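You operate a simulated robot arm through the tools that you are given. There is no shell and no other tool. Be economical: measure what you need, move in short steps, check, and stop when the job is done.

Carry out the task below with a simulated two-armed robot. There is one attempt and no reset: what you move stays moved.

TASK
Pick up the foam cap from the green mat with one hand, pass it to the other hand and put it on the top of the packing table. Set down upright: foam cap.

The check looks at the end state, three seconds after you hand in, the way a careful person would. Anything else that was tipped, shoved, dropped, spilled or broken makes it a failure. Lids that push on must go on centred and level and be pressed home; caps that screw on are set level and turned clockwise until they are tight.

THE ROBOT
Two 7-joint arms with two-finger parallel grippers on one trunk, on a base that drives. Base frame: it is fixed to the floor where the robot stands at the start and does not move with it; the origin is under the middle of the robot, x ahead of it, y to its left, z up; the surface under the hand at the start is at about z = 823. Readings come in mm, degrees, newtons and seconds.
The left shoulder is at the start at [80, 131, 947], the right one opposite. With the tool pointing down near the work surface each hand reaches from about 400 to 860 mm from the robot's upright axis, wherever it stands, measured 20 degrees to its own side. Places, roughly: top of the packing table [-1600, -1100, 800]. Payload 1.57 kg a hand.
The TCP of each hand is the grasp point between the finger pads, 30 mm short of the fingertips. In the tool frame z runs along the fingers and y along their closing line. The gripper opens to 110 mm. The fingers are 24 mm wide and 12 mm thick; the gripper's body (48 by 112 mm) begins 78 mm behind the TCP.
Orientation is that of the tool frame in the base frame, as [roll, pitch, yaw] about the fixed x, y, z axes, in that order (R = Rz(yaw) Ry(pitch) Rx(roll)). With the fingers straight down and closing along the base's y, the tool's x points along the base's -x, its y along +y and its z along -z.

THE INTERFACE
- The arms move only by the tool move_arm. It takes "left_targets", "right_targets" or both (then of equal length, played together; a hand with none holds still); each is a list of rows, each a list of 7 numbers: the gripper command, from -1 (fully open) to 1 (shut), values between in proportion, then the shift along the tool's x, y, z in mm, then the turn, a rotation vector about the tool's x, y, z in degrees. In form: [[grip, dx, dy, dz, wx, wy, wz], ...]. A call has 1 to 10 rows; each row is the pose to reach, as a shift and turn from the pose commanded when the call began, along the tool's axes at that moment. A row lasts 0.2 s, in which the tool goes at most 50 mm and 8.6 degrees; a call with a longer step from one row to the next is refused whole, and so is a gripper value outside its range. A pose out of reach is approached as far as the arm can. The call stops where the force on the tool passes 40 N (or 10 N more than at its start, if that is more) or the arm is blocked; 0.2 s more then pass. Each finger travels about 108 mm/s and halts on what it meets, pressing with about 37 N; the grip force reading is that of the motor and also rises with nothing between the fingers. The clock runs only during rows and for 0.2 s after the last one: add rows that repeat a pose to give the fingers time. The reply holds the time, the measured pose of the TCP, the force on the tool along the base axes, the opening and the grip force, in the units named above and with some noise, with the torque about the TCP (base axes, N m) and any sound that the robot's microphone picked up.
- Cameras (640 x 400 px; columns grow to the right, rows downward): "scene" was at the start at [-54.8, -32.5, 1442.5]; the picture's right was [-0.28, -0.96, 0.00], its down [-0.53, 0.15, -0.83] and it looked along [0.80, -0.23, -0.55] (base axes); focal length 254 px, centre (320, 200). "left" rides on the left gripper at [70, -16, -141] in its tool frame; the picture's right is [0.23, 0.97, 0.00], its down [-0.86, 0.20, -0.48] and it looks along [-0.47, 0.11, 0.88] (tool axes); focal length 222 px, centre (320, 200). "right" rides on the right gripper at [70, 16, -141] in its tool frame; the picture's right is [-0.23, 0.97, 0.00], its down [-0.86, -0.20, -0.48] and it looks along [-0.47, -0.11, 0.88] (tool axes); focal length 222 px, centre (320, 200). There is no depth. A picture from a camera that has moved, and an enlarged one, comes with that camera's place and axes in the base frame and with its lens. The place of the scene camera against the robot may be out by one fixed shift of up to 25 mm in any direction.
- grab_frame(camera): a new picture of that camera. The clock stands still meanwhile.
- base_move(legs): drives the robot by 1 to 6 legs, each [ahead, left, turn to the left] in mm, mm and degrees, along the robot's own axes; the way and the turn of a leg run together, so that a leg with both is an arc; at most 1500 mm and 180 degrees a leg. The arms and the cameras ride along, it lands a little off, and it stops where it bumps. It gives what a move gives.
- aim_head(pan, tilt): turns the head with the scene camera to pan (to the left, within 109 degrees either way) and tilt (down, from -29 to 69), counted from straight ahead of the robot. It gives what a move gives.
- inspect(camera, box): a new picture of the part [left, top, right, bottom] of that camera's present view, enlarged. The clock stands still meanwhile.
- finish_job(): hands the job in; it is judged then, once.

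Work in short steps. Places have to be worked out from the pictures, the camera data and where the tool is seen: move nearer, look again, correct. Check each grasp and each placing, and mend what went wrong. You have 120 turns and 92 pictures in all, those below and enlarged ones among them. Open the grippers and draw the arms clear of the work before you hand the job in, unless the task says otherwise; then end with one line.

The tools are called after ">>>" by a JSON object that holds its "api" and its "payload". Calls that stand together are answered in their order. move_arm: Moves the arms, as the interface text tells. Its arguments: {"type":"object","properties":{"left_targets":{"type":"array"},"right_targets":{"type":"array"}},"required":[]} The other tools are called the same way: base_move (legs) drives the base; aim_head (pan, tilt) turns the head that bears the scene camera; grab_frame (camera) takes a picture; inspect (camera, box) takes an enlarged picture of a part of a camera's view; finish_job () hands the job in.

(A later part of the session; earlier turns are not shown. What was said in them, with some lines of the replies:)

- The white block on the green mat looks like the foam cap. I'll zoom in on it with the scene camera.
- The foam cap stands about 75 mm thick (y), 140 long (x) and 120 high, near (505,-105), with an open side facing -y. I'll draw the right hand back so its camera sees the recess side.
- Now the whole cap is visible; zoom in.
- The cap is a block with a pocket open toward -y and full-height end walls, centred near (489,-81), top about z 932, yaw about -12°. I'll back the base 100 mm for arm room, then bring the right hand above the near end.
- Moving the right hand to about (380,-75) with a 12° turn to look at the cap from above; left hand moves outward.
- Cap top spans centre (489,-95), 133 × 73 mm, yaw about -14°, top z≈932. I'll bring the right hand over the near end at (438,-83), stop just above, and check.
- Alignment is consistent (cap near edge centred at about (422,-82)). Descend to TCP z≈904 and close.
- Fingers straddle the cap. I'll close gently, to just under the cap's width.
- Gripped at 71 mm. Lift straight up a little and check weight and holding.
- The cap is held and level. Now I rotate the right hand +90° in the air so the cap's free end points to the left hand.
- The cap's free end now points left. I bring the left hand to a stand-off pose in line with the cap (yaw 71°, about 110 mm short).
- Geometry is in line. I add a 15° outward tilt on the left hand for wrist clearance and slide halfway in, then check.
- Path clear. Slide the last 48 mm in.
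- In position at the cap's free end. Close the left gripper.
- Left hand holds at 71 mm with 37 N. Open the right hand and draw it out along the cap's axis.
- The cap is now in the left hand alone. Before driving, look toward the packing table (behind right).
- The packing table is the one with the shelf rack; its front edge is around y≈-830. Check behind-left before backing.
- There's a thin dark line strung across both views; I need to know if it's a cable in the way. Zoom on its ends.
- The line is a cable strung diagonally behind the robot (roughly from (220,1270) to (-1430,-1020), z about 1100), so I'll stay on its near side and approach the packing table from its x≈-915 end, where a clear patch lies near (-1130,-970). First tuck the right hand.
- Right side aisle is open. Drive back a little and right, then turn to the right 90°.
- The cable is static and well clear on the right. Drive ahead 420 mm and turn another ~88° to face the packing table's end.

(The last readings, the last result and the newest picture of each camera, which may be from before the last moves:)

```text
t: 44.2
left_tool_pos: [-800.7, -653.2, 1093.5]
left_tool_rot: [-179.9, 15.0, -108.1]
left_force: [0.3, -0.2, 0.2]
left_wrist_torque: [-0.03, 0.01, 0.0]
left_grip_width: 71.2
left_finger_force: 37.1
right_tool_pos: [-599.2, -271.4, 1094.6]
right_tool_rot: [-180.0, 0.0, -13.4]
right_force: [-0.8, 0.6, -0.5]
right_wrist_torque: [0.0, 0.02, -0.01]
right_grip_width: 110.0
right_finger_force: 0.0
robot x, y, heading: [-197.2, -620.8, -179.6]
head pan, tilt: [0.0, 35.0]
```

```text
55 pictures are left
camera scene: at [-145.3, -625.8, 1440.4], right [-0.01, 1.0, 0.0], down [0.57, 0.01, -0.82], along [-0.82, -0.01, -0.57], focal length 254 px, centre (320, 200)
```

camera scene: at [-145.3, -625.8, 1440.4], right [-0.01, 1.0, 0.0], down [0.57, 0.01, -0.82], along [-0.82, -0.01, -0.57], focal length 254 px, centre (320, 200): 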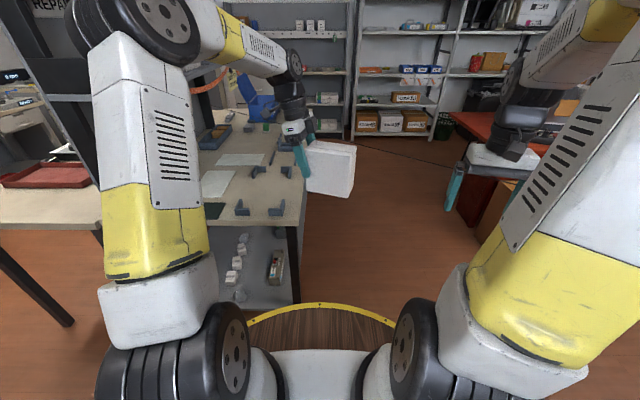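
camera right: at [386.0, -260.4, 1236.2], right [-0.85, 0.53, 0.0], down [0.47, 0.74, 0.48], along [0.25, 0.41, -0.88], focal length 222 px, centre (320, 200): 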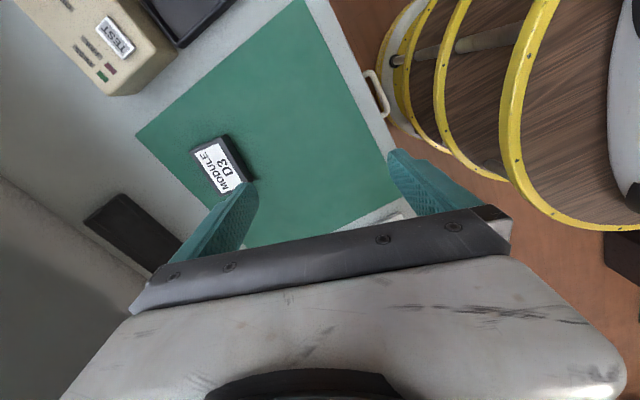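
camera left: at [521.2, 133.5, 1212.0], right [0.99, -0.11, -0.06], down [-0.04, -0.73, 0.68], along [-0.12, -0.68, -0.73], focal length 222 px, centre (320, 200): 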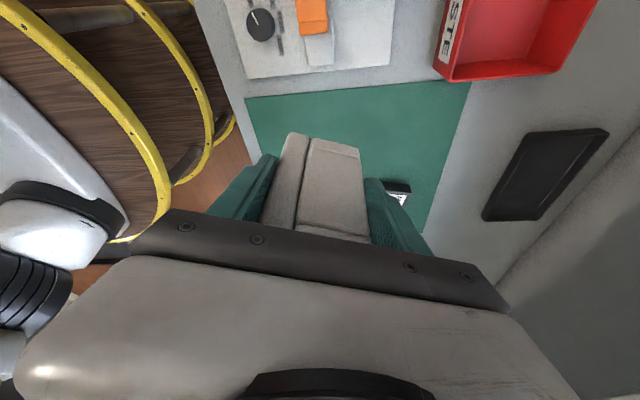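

Facing the table's end. Strafe left 250 mm so the cap's target lies ahead, then look again.

>>> {"api": "base_move", "payload": {"legs": [[0, 250, -0.5]]}}

>>> {"api": "grab_frame", "payload": {"camera": "scene"}}

>>> {"api": "grab_frame", "payload": {"camera": "left"}}

```text
t: 46.0
left_tool_pos: [-799.0, -902.2, 1094.5]
left_tool_rot: [-179.9, 15.0, -108.7]
left_force: [1.0, 0.8, 0.5]
left_wrist_torque: [-0.03, 0.03, -0.01]
left_grip_width: 71.5
left_finger_force: 36.7
right_tool_pos: [-595.6, -521.1, 1094.6]
right_tool_rot: [180.0, 0.0, -13.8]
right_force: [-0.3, 0.9, 0.0]
right_wrist_torque: [0.02, -0.03, 0.02]
right_grip_width: 110.0
right_finger_force: 0.1
robot x, y, heading: [-191.6, -875.5, -179.9]
head pan, tilt: [0.0, 35.0]
```

```text
54 pictures are left
camera scene: at [-143.8, -880.6, 1440.4], right [0.0, 1.0, 0.0], down [0.57, 0.0, -0.82], along [-0.82, 0.0, -0.57], focal length 254 px, centre (320, 200)
```

scene: 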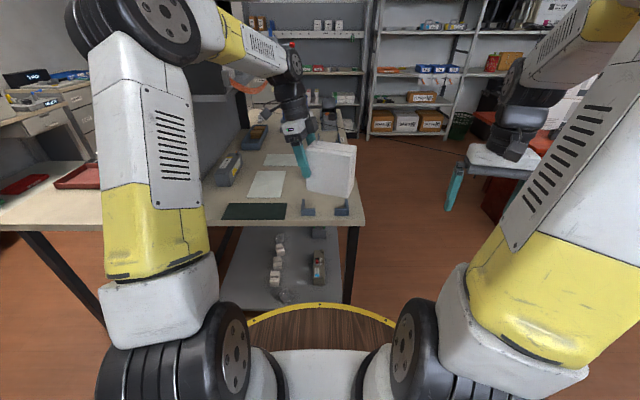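

```text
53 pictures are left
camera left: at [-818.3, -1004.7, 1212.1], right [-0.99, 0.1, -0.06], down [0.04, 0.73, 0.68], along [0.11, 0.68, -0.73], focal length 222 px, centre (320, 200)
```

left: 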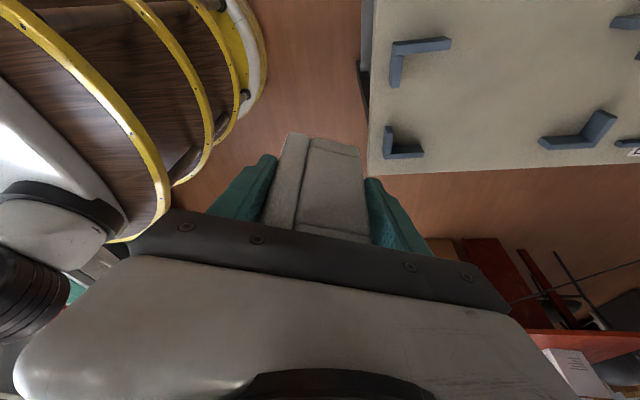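

Table edges: x≈-890 and y≈-700, with L-brackets near (-920,-920), (-930,-765), (-1258,-774), (-1212,-936). Zoom in on the table to pick the free spot.

>>> {"api": "inspect", "payload": {"camera": "scene", "box": [200, 110, 380, 240]}}

```text
3.08 times, centred on (290, 175) of scene
camera zoom: at [-143.8, -880.6, 1440.4], right [0.0, 1.0, 0.0], down [0.57, 0.0, -0.82], along [-0.82, 0.0, -0.57], focal length 780 px, centre (412, 277)
```

zoom: 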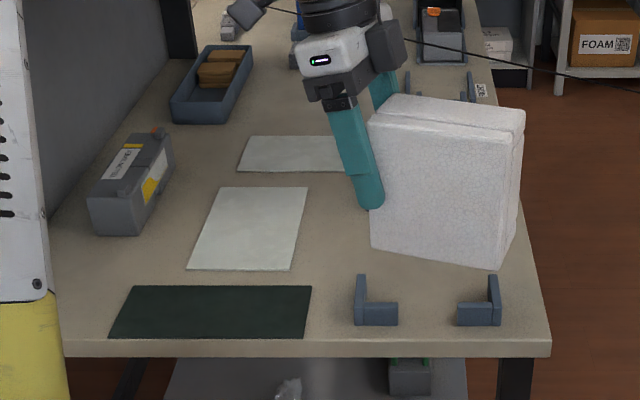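

The patch between the brackets around (-1090,-880) is clear. Before driving ahead 280 mm, check the cable relative to the right hand.

>>> {"api": "grab_frame", "payload": {"camera": "right"}}

>>> {"api": "inspect", "payload": {"camera": "scene", "box": [340, 100, 540, 240]}}

```text
51 pictures are left
camera right: at [-532.1, -553.4, 1236.2], right [-0.46, -0.89, 0.0], down [-0.78, 0.4, 0.48], along [-0.43, 0.22, -0.88], focal length 222 px, centre (320, 200)
```

right: 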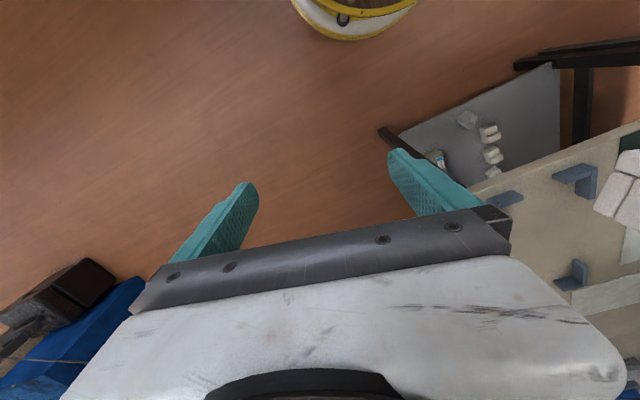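

```text
2.86 times, centred on (440, 170) of scene
camera zoom: at [-143.8, -880.6, 1440.4], right [0.0, 1.0, 0.0], down [0.57, 0.0, -0.82], along [-0.82, 0.0, -0.57], focal length 724 px, centre (-23, 286)
```

zoom: 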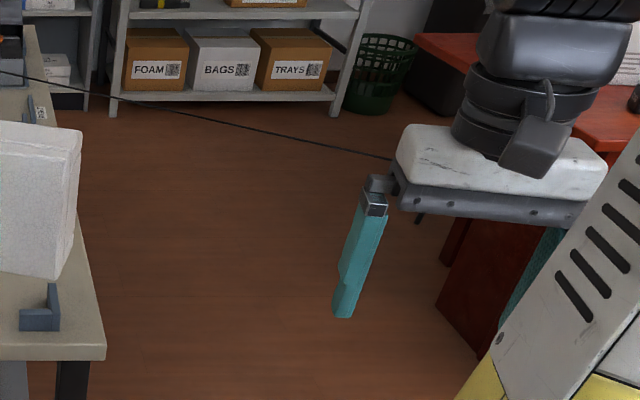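

Cable is behind/left of the right hand with at least ~100 mm margin after the drive; raise the right hand 120 mm as well, then drive ahead 280 mm.

>>> {"api": "move_arm", "payload": {"right_targets": [[-1, 0, 0, -40, 0, 0, 0], [-1, 10, 0, -80, 0, 0, 0], [-1, 20, 0, -120, 0, 0, 0]]}}

>>> {"api": "base_move", "payload": {"legs": [[280, 0, 0]]}}

>>> {"api": "grab_frame", "payload": {"camera": "scene"}}

>>> {"api": "grab_frame", "payload": {"camera": "left"}}

```text
t: 46.8
left_tool_pos: [-799.8, -901.8, 1094.0]
left_tool_rot: [179.9, 14.9, -108.7]
left_force: [0.3, -0.6, -0.8]
left_wrist_torque: [-0.03, -0.03, -0.02]
left_grip_width: 71.3
left_finger_force: 37.1
right_tool_pos: [-577.2, -525.6, 1214.0]
right_tool_rot: [-179.9, 0.0, -13.9]
right_force: [-1.1, -0.1, 0.3]
right_wrist_torque: [-0.03, -0.01, 0.01]
right_grip_width: 110.0
right_finger_force: 0.0
robot x, y, heading: [-197.0, -870.7, -179.9]
head pan, tilt: [0.0, 35.0]
```

```text
t: 48.8
left_tool_pos: [-1078.0, -904.2, 1094.8]
left_tool_rot: [179.9, 15.0, -108.5]
left_force: [-1.0, -0.4, -1.1]
left_wrist_torque: [-0.02, -0.04, 0.03]
left_grip_width: 71.4
left_finger_force: 36.4
right_tool_pos: [-857.2, -526.7, 1213.2]
right_tool_rot: [179.9, 0.0, -13.7]
right_force: [0.0, 0.6, -0.4]
right_wrist_torque: [-0.01, -0.01, 0.03]
right_grip_width: 110.0
right_finger_force: 0.0
robot x, y, heading: [-471.4, -875.7, -179.6]
head pan, tilt: [0.0, 35.0]
```

```text
49 pictures are left
camera scene: at [-422.4, -881.2, 1440.4], right [0.0, 1.0, 0.0], down [0.57, 0.0, -0.82], along [-0.82, 0.0, -0.57], focal length 254 px, centre (320, 200)
```

scene: 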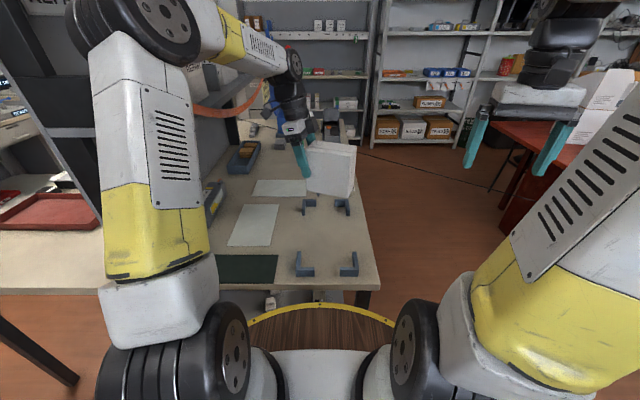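

```text
48 pictures are left
camera left: at [-1096.6, -1007.0, 1212.2], right [-0.99, 0.1, -0.06], down [0.03, 0.73, 0.68], along [0.11, 0.68, -0.73], focal length 222 px, centre (320, 200)
```

left: 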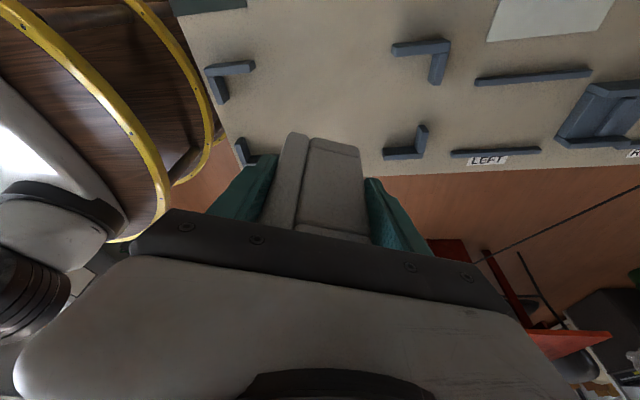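

The cap hangs over the clear patch between the brackets (centre ≈ (-1061,-855)). Lower 150 mm, then look.

>>> {"api": "move_arm", "payload": {"left_targets": [[0, 10.4, 0, 38.6, 0, 0, 0], [0, 20.7, 0, 77.3, 0, 0, 0], [0, 31.1, 0, 115.9, 0, 0, 0], [0, 38.9, 0, 144.9, 0, 0, 0]]}}

>>> {"api": "inspect", "payload": {"camera": "scene", "box": [220, 130, 400, 310]}}

>>> {"api": "grab_frame", "payload": {"camera": "left"}}

```text
t: 49.8
left_tool_pos: [-1079.1, -903.6, 943.4]
left_tool_rot: [-179.9, 15.0, -108.6]
left_force: [0.1, -0.3, -0.3]
left_wrist_torque: [-0.01, 0.04, -0.03]
left_grip_width: 71.5
left_finger_force: 36.9
right_tool_pos: [-859.0, -526.9, 1212.7]
right_tool_rot: [180.0, 0.0, -13.8]
right_force: [-0.5, -0.1, 0.0]
right_wrist_torque: [0.02, 0.02, -0.03]
right_grip_width: 109.8
right_finger_force: 0.0
robot x, y, heading: [-470.9, -875.6, -179.8]
head pan, tilt: [0.0, 35.0]
```

```text
2.22 times, centred on (310, 220) of scene
camera zoom: at [-422.3, -881.2, 1440.4], right [0.0, 1.0, 0.0], down [0.57, 0.0, -0.82], along [-0.82, 0.0, -0.57], focal length 563 px, centre (342, 156)
```

zoom: 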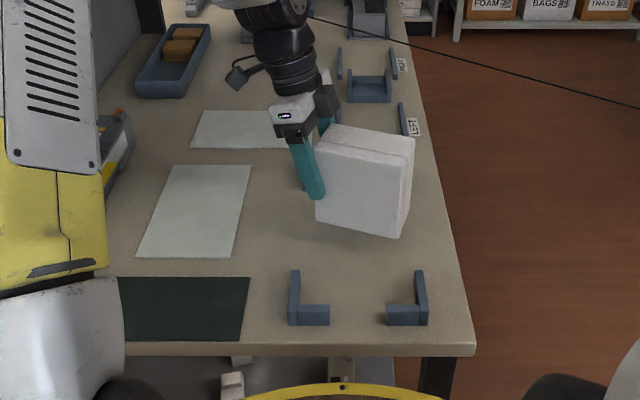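

```text
46 pictures are left
camera left: at [-1097.5, -1006.2, 1061.1], right [-0.99, 0.1, -0.06], down [0.04, 0.73, 0.68], along [0.11, 0.68, -0.73], focal length 222 px, centre (320, 200)
```

left: 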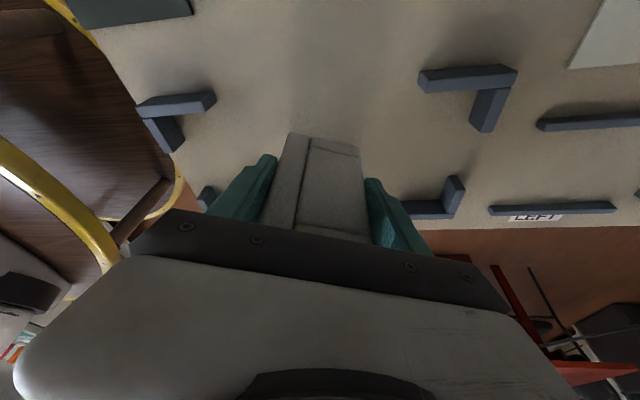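

Clear of brackets all around. Lower another 45 mm with a 15 mm shift toward the robot for margin.

>>> {"api": "move_arm", "payload": {"left_targets": [[0, -4.6, -14.2, 1.2, 0, 0, 0], [0, 1.2, -14.2, 23, 0, 0, 0], [0, 7.1, -14.2, 44.7, 0, 0, 0]]}}

>>> {"api": "inspect", "payload": {"camera": "scene", "box": [260, 150, 380, 290]}}

```text
t: 50.6
left_tool_pos: [-1063.3, -903.6, 899.7]
left_tool_rot: [179.9, 15.0, -108.5]
left_force: [-0.2, -0.2, -0.2]
left_wrist_torque: [-0.01, 0.05, -0.02]
left_grip_width: 71.2
left_finger_force: 36.8
right_tool_pos: [-857.2, -528.3, 1212.7]
right_tool_rot: [179.9, -0.1, -13.7]
right_force: [0.9, 0.5, 0.3]
right_wrist_torque: [0.01, 0.03, 0.01]
right_grip_width: 109.9
right_finger_force: 0.1
robot x, y, heading: [-472.0, -876.3, -180.0]
head pan, tilt: [0.0, 35.0]
```

```text
2.86 times, centred on (320, 220) of scene
camera zoom: at [-422.4, -881.2, 1440.4], right [0.0, 1.0, 0.0], down [0.57, 0.0, -0.82], along [-0.82, 0.0, -0.57], focal length 724 px, centre (320, 143)
```

zoom: 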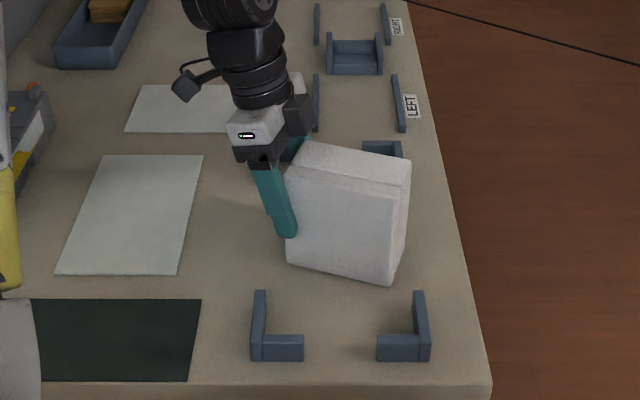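

Lower in small increments toward contact.

>>> {"api": "move_arm", "payload": {"left_targets": [[0, 1.0, 0, 3.9, 0, 0, 0], [0, 2.1, 0, 7.7, 0, 0, 0], [0, 3.1, 0, 11.6, 0, 0, 0]]}}

```text
t: 51.4
left_tool_pos: [-1063.6, -903.6, 888.7]
left_tool_rot: [179.8, 15.0, -108.7]
left_force: [0.3, -1.6, 26.9]
left_wrist_torque: [-0.06, -0.55, -0.09]
left_grip_width: 71.4
left_finger_force: 37.2
right_tool_pos: [-855.2, -526.9, 1214.1]
right_tool_rot: [-180.0, 0.1, -13.8]
right_force: [-0.2, -0.2, 0.0]
right_wrist_torque: [0.02, -0.01, -0.04]
right_grip_width: 110.1
right_finger_force: 0.1
robot x, y, heading: [-471.5, -870.3, -179.9]
head pan, tilt: [0.0, 35.0]
```

Contact: 27 N upward at z≈889. The torque hints the end under the left hand touched first; check levelness visually.

>>> {"api": "inspect", "payload": {"camera": "scene", "box": [290, 180, 370, 260]}}

>>> {"api": "inspect", "payload": {"camera": "right", "box": [400, 100, 640, 250]}}

```text
5.00 times, centred on (330, 220) of scene
camera zoom: at [-421.0, -881.1, 1440.4], right [0.0, 1.0, 0.0], down [0.57, 0.0, -0.82], along [-0.82, 0.0, -0.57], focal length 1267 px, centre (270, 100)
```

zoom: 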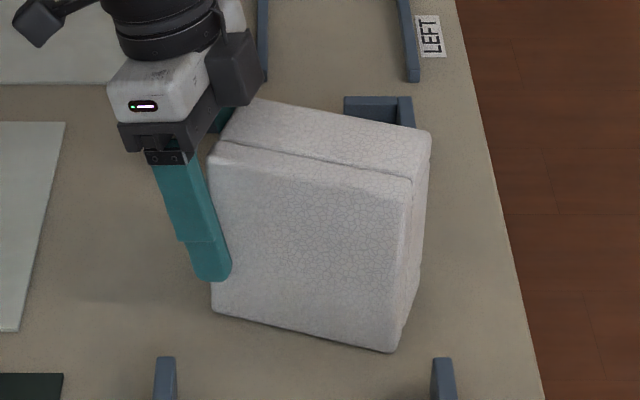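

```text
2.67 times, centred on (520, 175) of right
camera zoom: at [-792.9, -558.7, 1355.5], right [-0.45, -0.89, 0.0], down [-0.78, 0.4, 0.48], along [-0.43, 0.22, -0.88], focal length 592 px, centre (-213, 267)
```

zoom: 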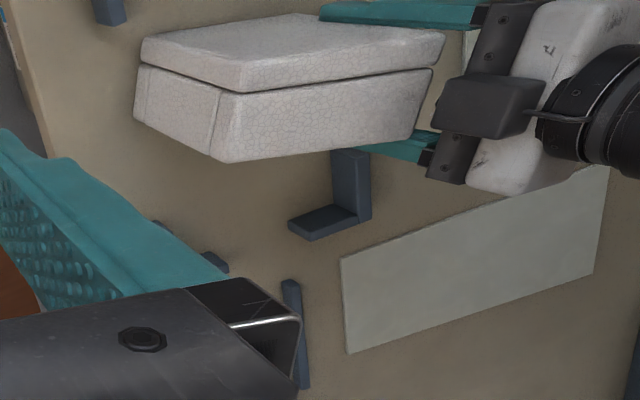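

Cap is upright, practically level, resting on the table. Release slowly.

>>> {"api": "move_arm", "payload": {"left_targets": [[-0.3, 0, 0, 0, 0, 0, 0], [-0.36, 0, 0, 0, 0, 0, 0], [-0.45, 0, 0, 0, 0, 0, 0], [-0.7, 0, 0, 0, 0, 0, 0], [-0.8, 0, 0, 0, 0, 0, 0]]}}

>>> {"api": "inspect", "payload": {"camera": "scene", "box": [290, 180, 370, 260]}}

>>> {"api": "grab_frame", "payload": {"camera": "left"}}

```text
t: 52.6
left_tool_pos: [-1061.2, -903.3, 887.1]
left_tool_rot: [180.0, 15.1, -108.6]
left_force: [0.5, -0.1, 0.3]
left_wrist_torque: [0.01, -0.03, -0.01]
left_grip_width: 98.9
left_finger_force: 0.0
right_tool_pos: [-855.6, -526.4, 1213.1]
right_tool_rot: [-180.0, 0.1, -13.8]
right_force: [0.2, 0.3, -0.2]
right_wrist_torque: [0.02, -0.02, -0.02]
right_grip_width: 109.8
right_finger_force: 0.1
robot x, y, heading: [-472.7, -870.9, -179.6]
head pan, tilt: [0.0, 35.0]
```

```text
5.00 times, centred on (330, 220) of scene
camera zoom: at [-420.5, -881.0, 1440.3], right [0.0, 1.0, 0.0], down [0.57, 0.0, -0.82], along [-0.82, 0.0, -0.57], focal length 1267 px, centre (270, 100)
```

zoom: 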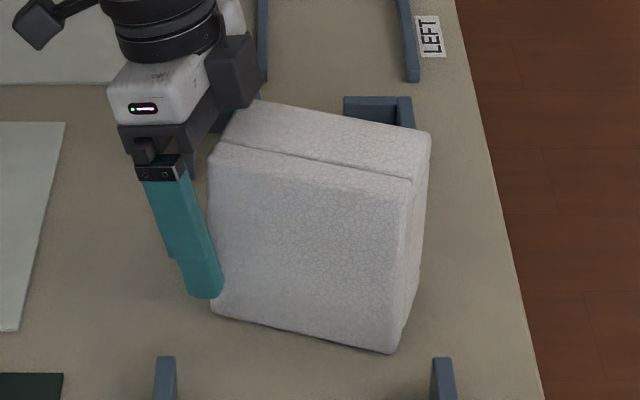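

```text
41 pictures are left
camera left: at [-1080.6, -1006.6, 1005.3], right [-0.99, 0.1, -0.06], down [0.04, 0.73, 0.68], along [0.11, 0.68, -0.73], focal length 222 px, centre (320, 200)
```

left: 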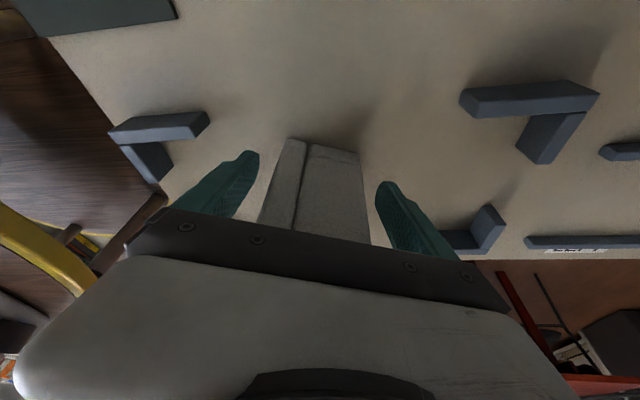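

The cap stands free and unmoved. Open fully and back the left hand straight out along its fingers.

>>> {"api": "move_arm", "payload": {"left_targets": [[-1, 0, 0, 0, 0, 0, 0], [-1, 0, 0, -15, 0, 0, 0], [-1, 0, 0, -45, 0, 0, 0], [-1, 0, 0, -85, 0, 0, 0], [-1, 0, 0, -130, 0, 0, 0], [-1, 0, 0, -175, 0, 0, 0], [-1, 0, 0, -220, 0, 0, 0]]}}

>>> {"api": "grab_frame", "payload": {"camera": "scene"}}

>>> {"api": "grab_frame", "payload": {"camera": "left"}}

```text
t: 54.2
left_tool_pos: [-1081.5, -957.4, 1099.4]
left_tool_rot: [180.0, 14.9, -108.5]
left_force: [-0.3, 0.0, -0.2]
left_wrist_torque: [0.0, -0.01, -0.03]
left_grip_width: 110.0
left_finger_force: 0.0
right_tool_pos: [-857.8, -526.8, 1213.2]
right_tool_rot: [-180.0, 0.1, -13.8]
right_force: [-0.7, 0.5, -1.4]
right_wrist_torque: [0.01, -0.06, 0.01]
right_grip_width: 109.9
right_finger_force: 0.1
robot x, y, heading: [-473.0, -871.8, -179.9]
head pan, tilt: [0.0, 35.0]
```

```text
40 pictures are left
camera scene: at [-422.6, -881.2, 1440.4], right [0.0, 1.0, 0.0], down [0.57, 0.0, -0.82], along [-0.82, 0.0, -0.57], focal length 254 px, centre (320, 200)
```

scene: 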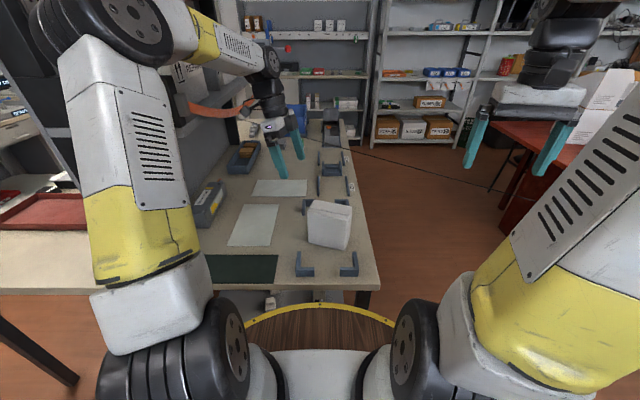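

```text
39 pictures are left
camera left: at [-1099.3, -1060.3, 1217.3], right [-0.99, 0.1, -0.06], down [0.03, 0.73, 0.68], along [0.11, 0.68, -0.73], focal length 222 px, centre (320, 200)
```

left: 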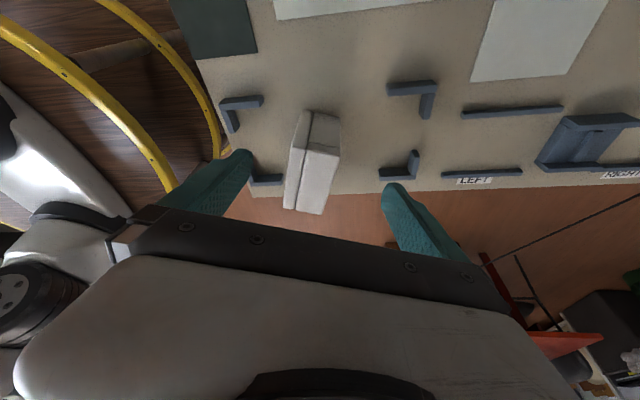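

The cap stands upright on the table, clear of everything. Back the robot off 200 mm and take a last look.

>>> {"api": "base_move", "payload": {"legs": [[-200, 0, 0]]}}

>>> {"api": "inspect", "payload": {"camera": "scene", "box": [200, 110, 400, 250]}}

```text
t: 55.8
left_tool_pos: [-883.4, -956.9, 1098.3]
left_tool_rot: [-180.0, 15.0, -108.6]
left_force: [0.0, -1.3, 1.0]
left_wrist_torque: [0.0, -0.02, 0.0]
left_grip_width: 109.9
left_finger_force: 0.0
right_tool_pos: [-661.0, -526.8, 1213.9]
right_tool_rot: [-180.0, 0.0, -13.9]
right_force: [0.2, 0.3, -0.2]
right_wrist_torque: [-0.01, -0.01, 0.03]
right_grip_width: 109.8
right_finger_force: 0.1
robot x, y, heading: [-274.0, -871.2, -179.5]
head pan, tilt: [0.0, 35.0]
```

```text
2.86 times, centred on (300, 180) of scene
camera zoom: at [-225.9, -880.5, 1440.4], right [0.0, 1.0, 0.0], down [0.57, 0.0, -0.82], along [-0.82, 0.0, -0.57], focal length 724 px, centre (377, 257)
```

zoom: 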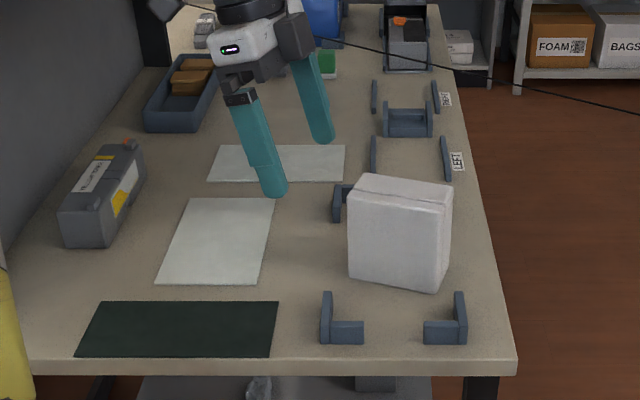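

The cap is upright and undisturbed, and both hands are open and clear. Handing in.

>>> {"api": "finish_job", "payload": {}}

```text
The job is handed in.
```

The foam cap was picked up with the right hand, passed to the left, and stands upright on top of the packing table, with both grippers open and clear and nothing else seen to have been disturbed.
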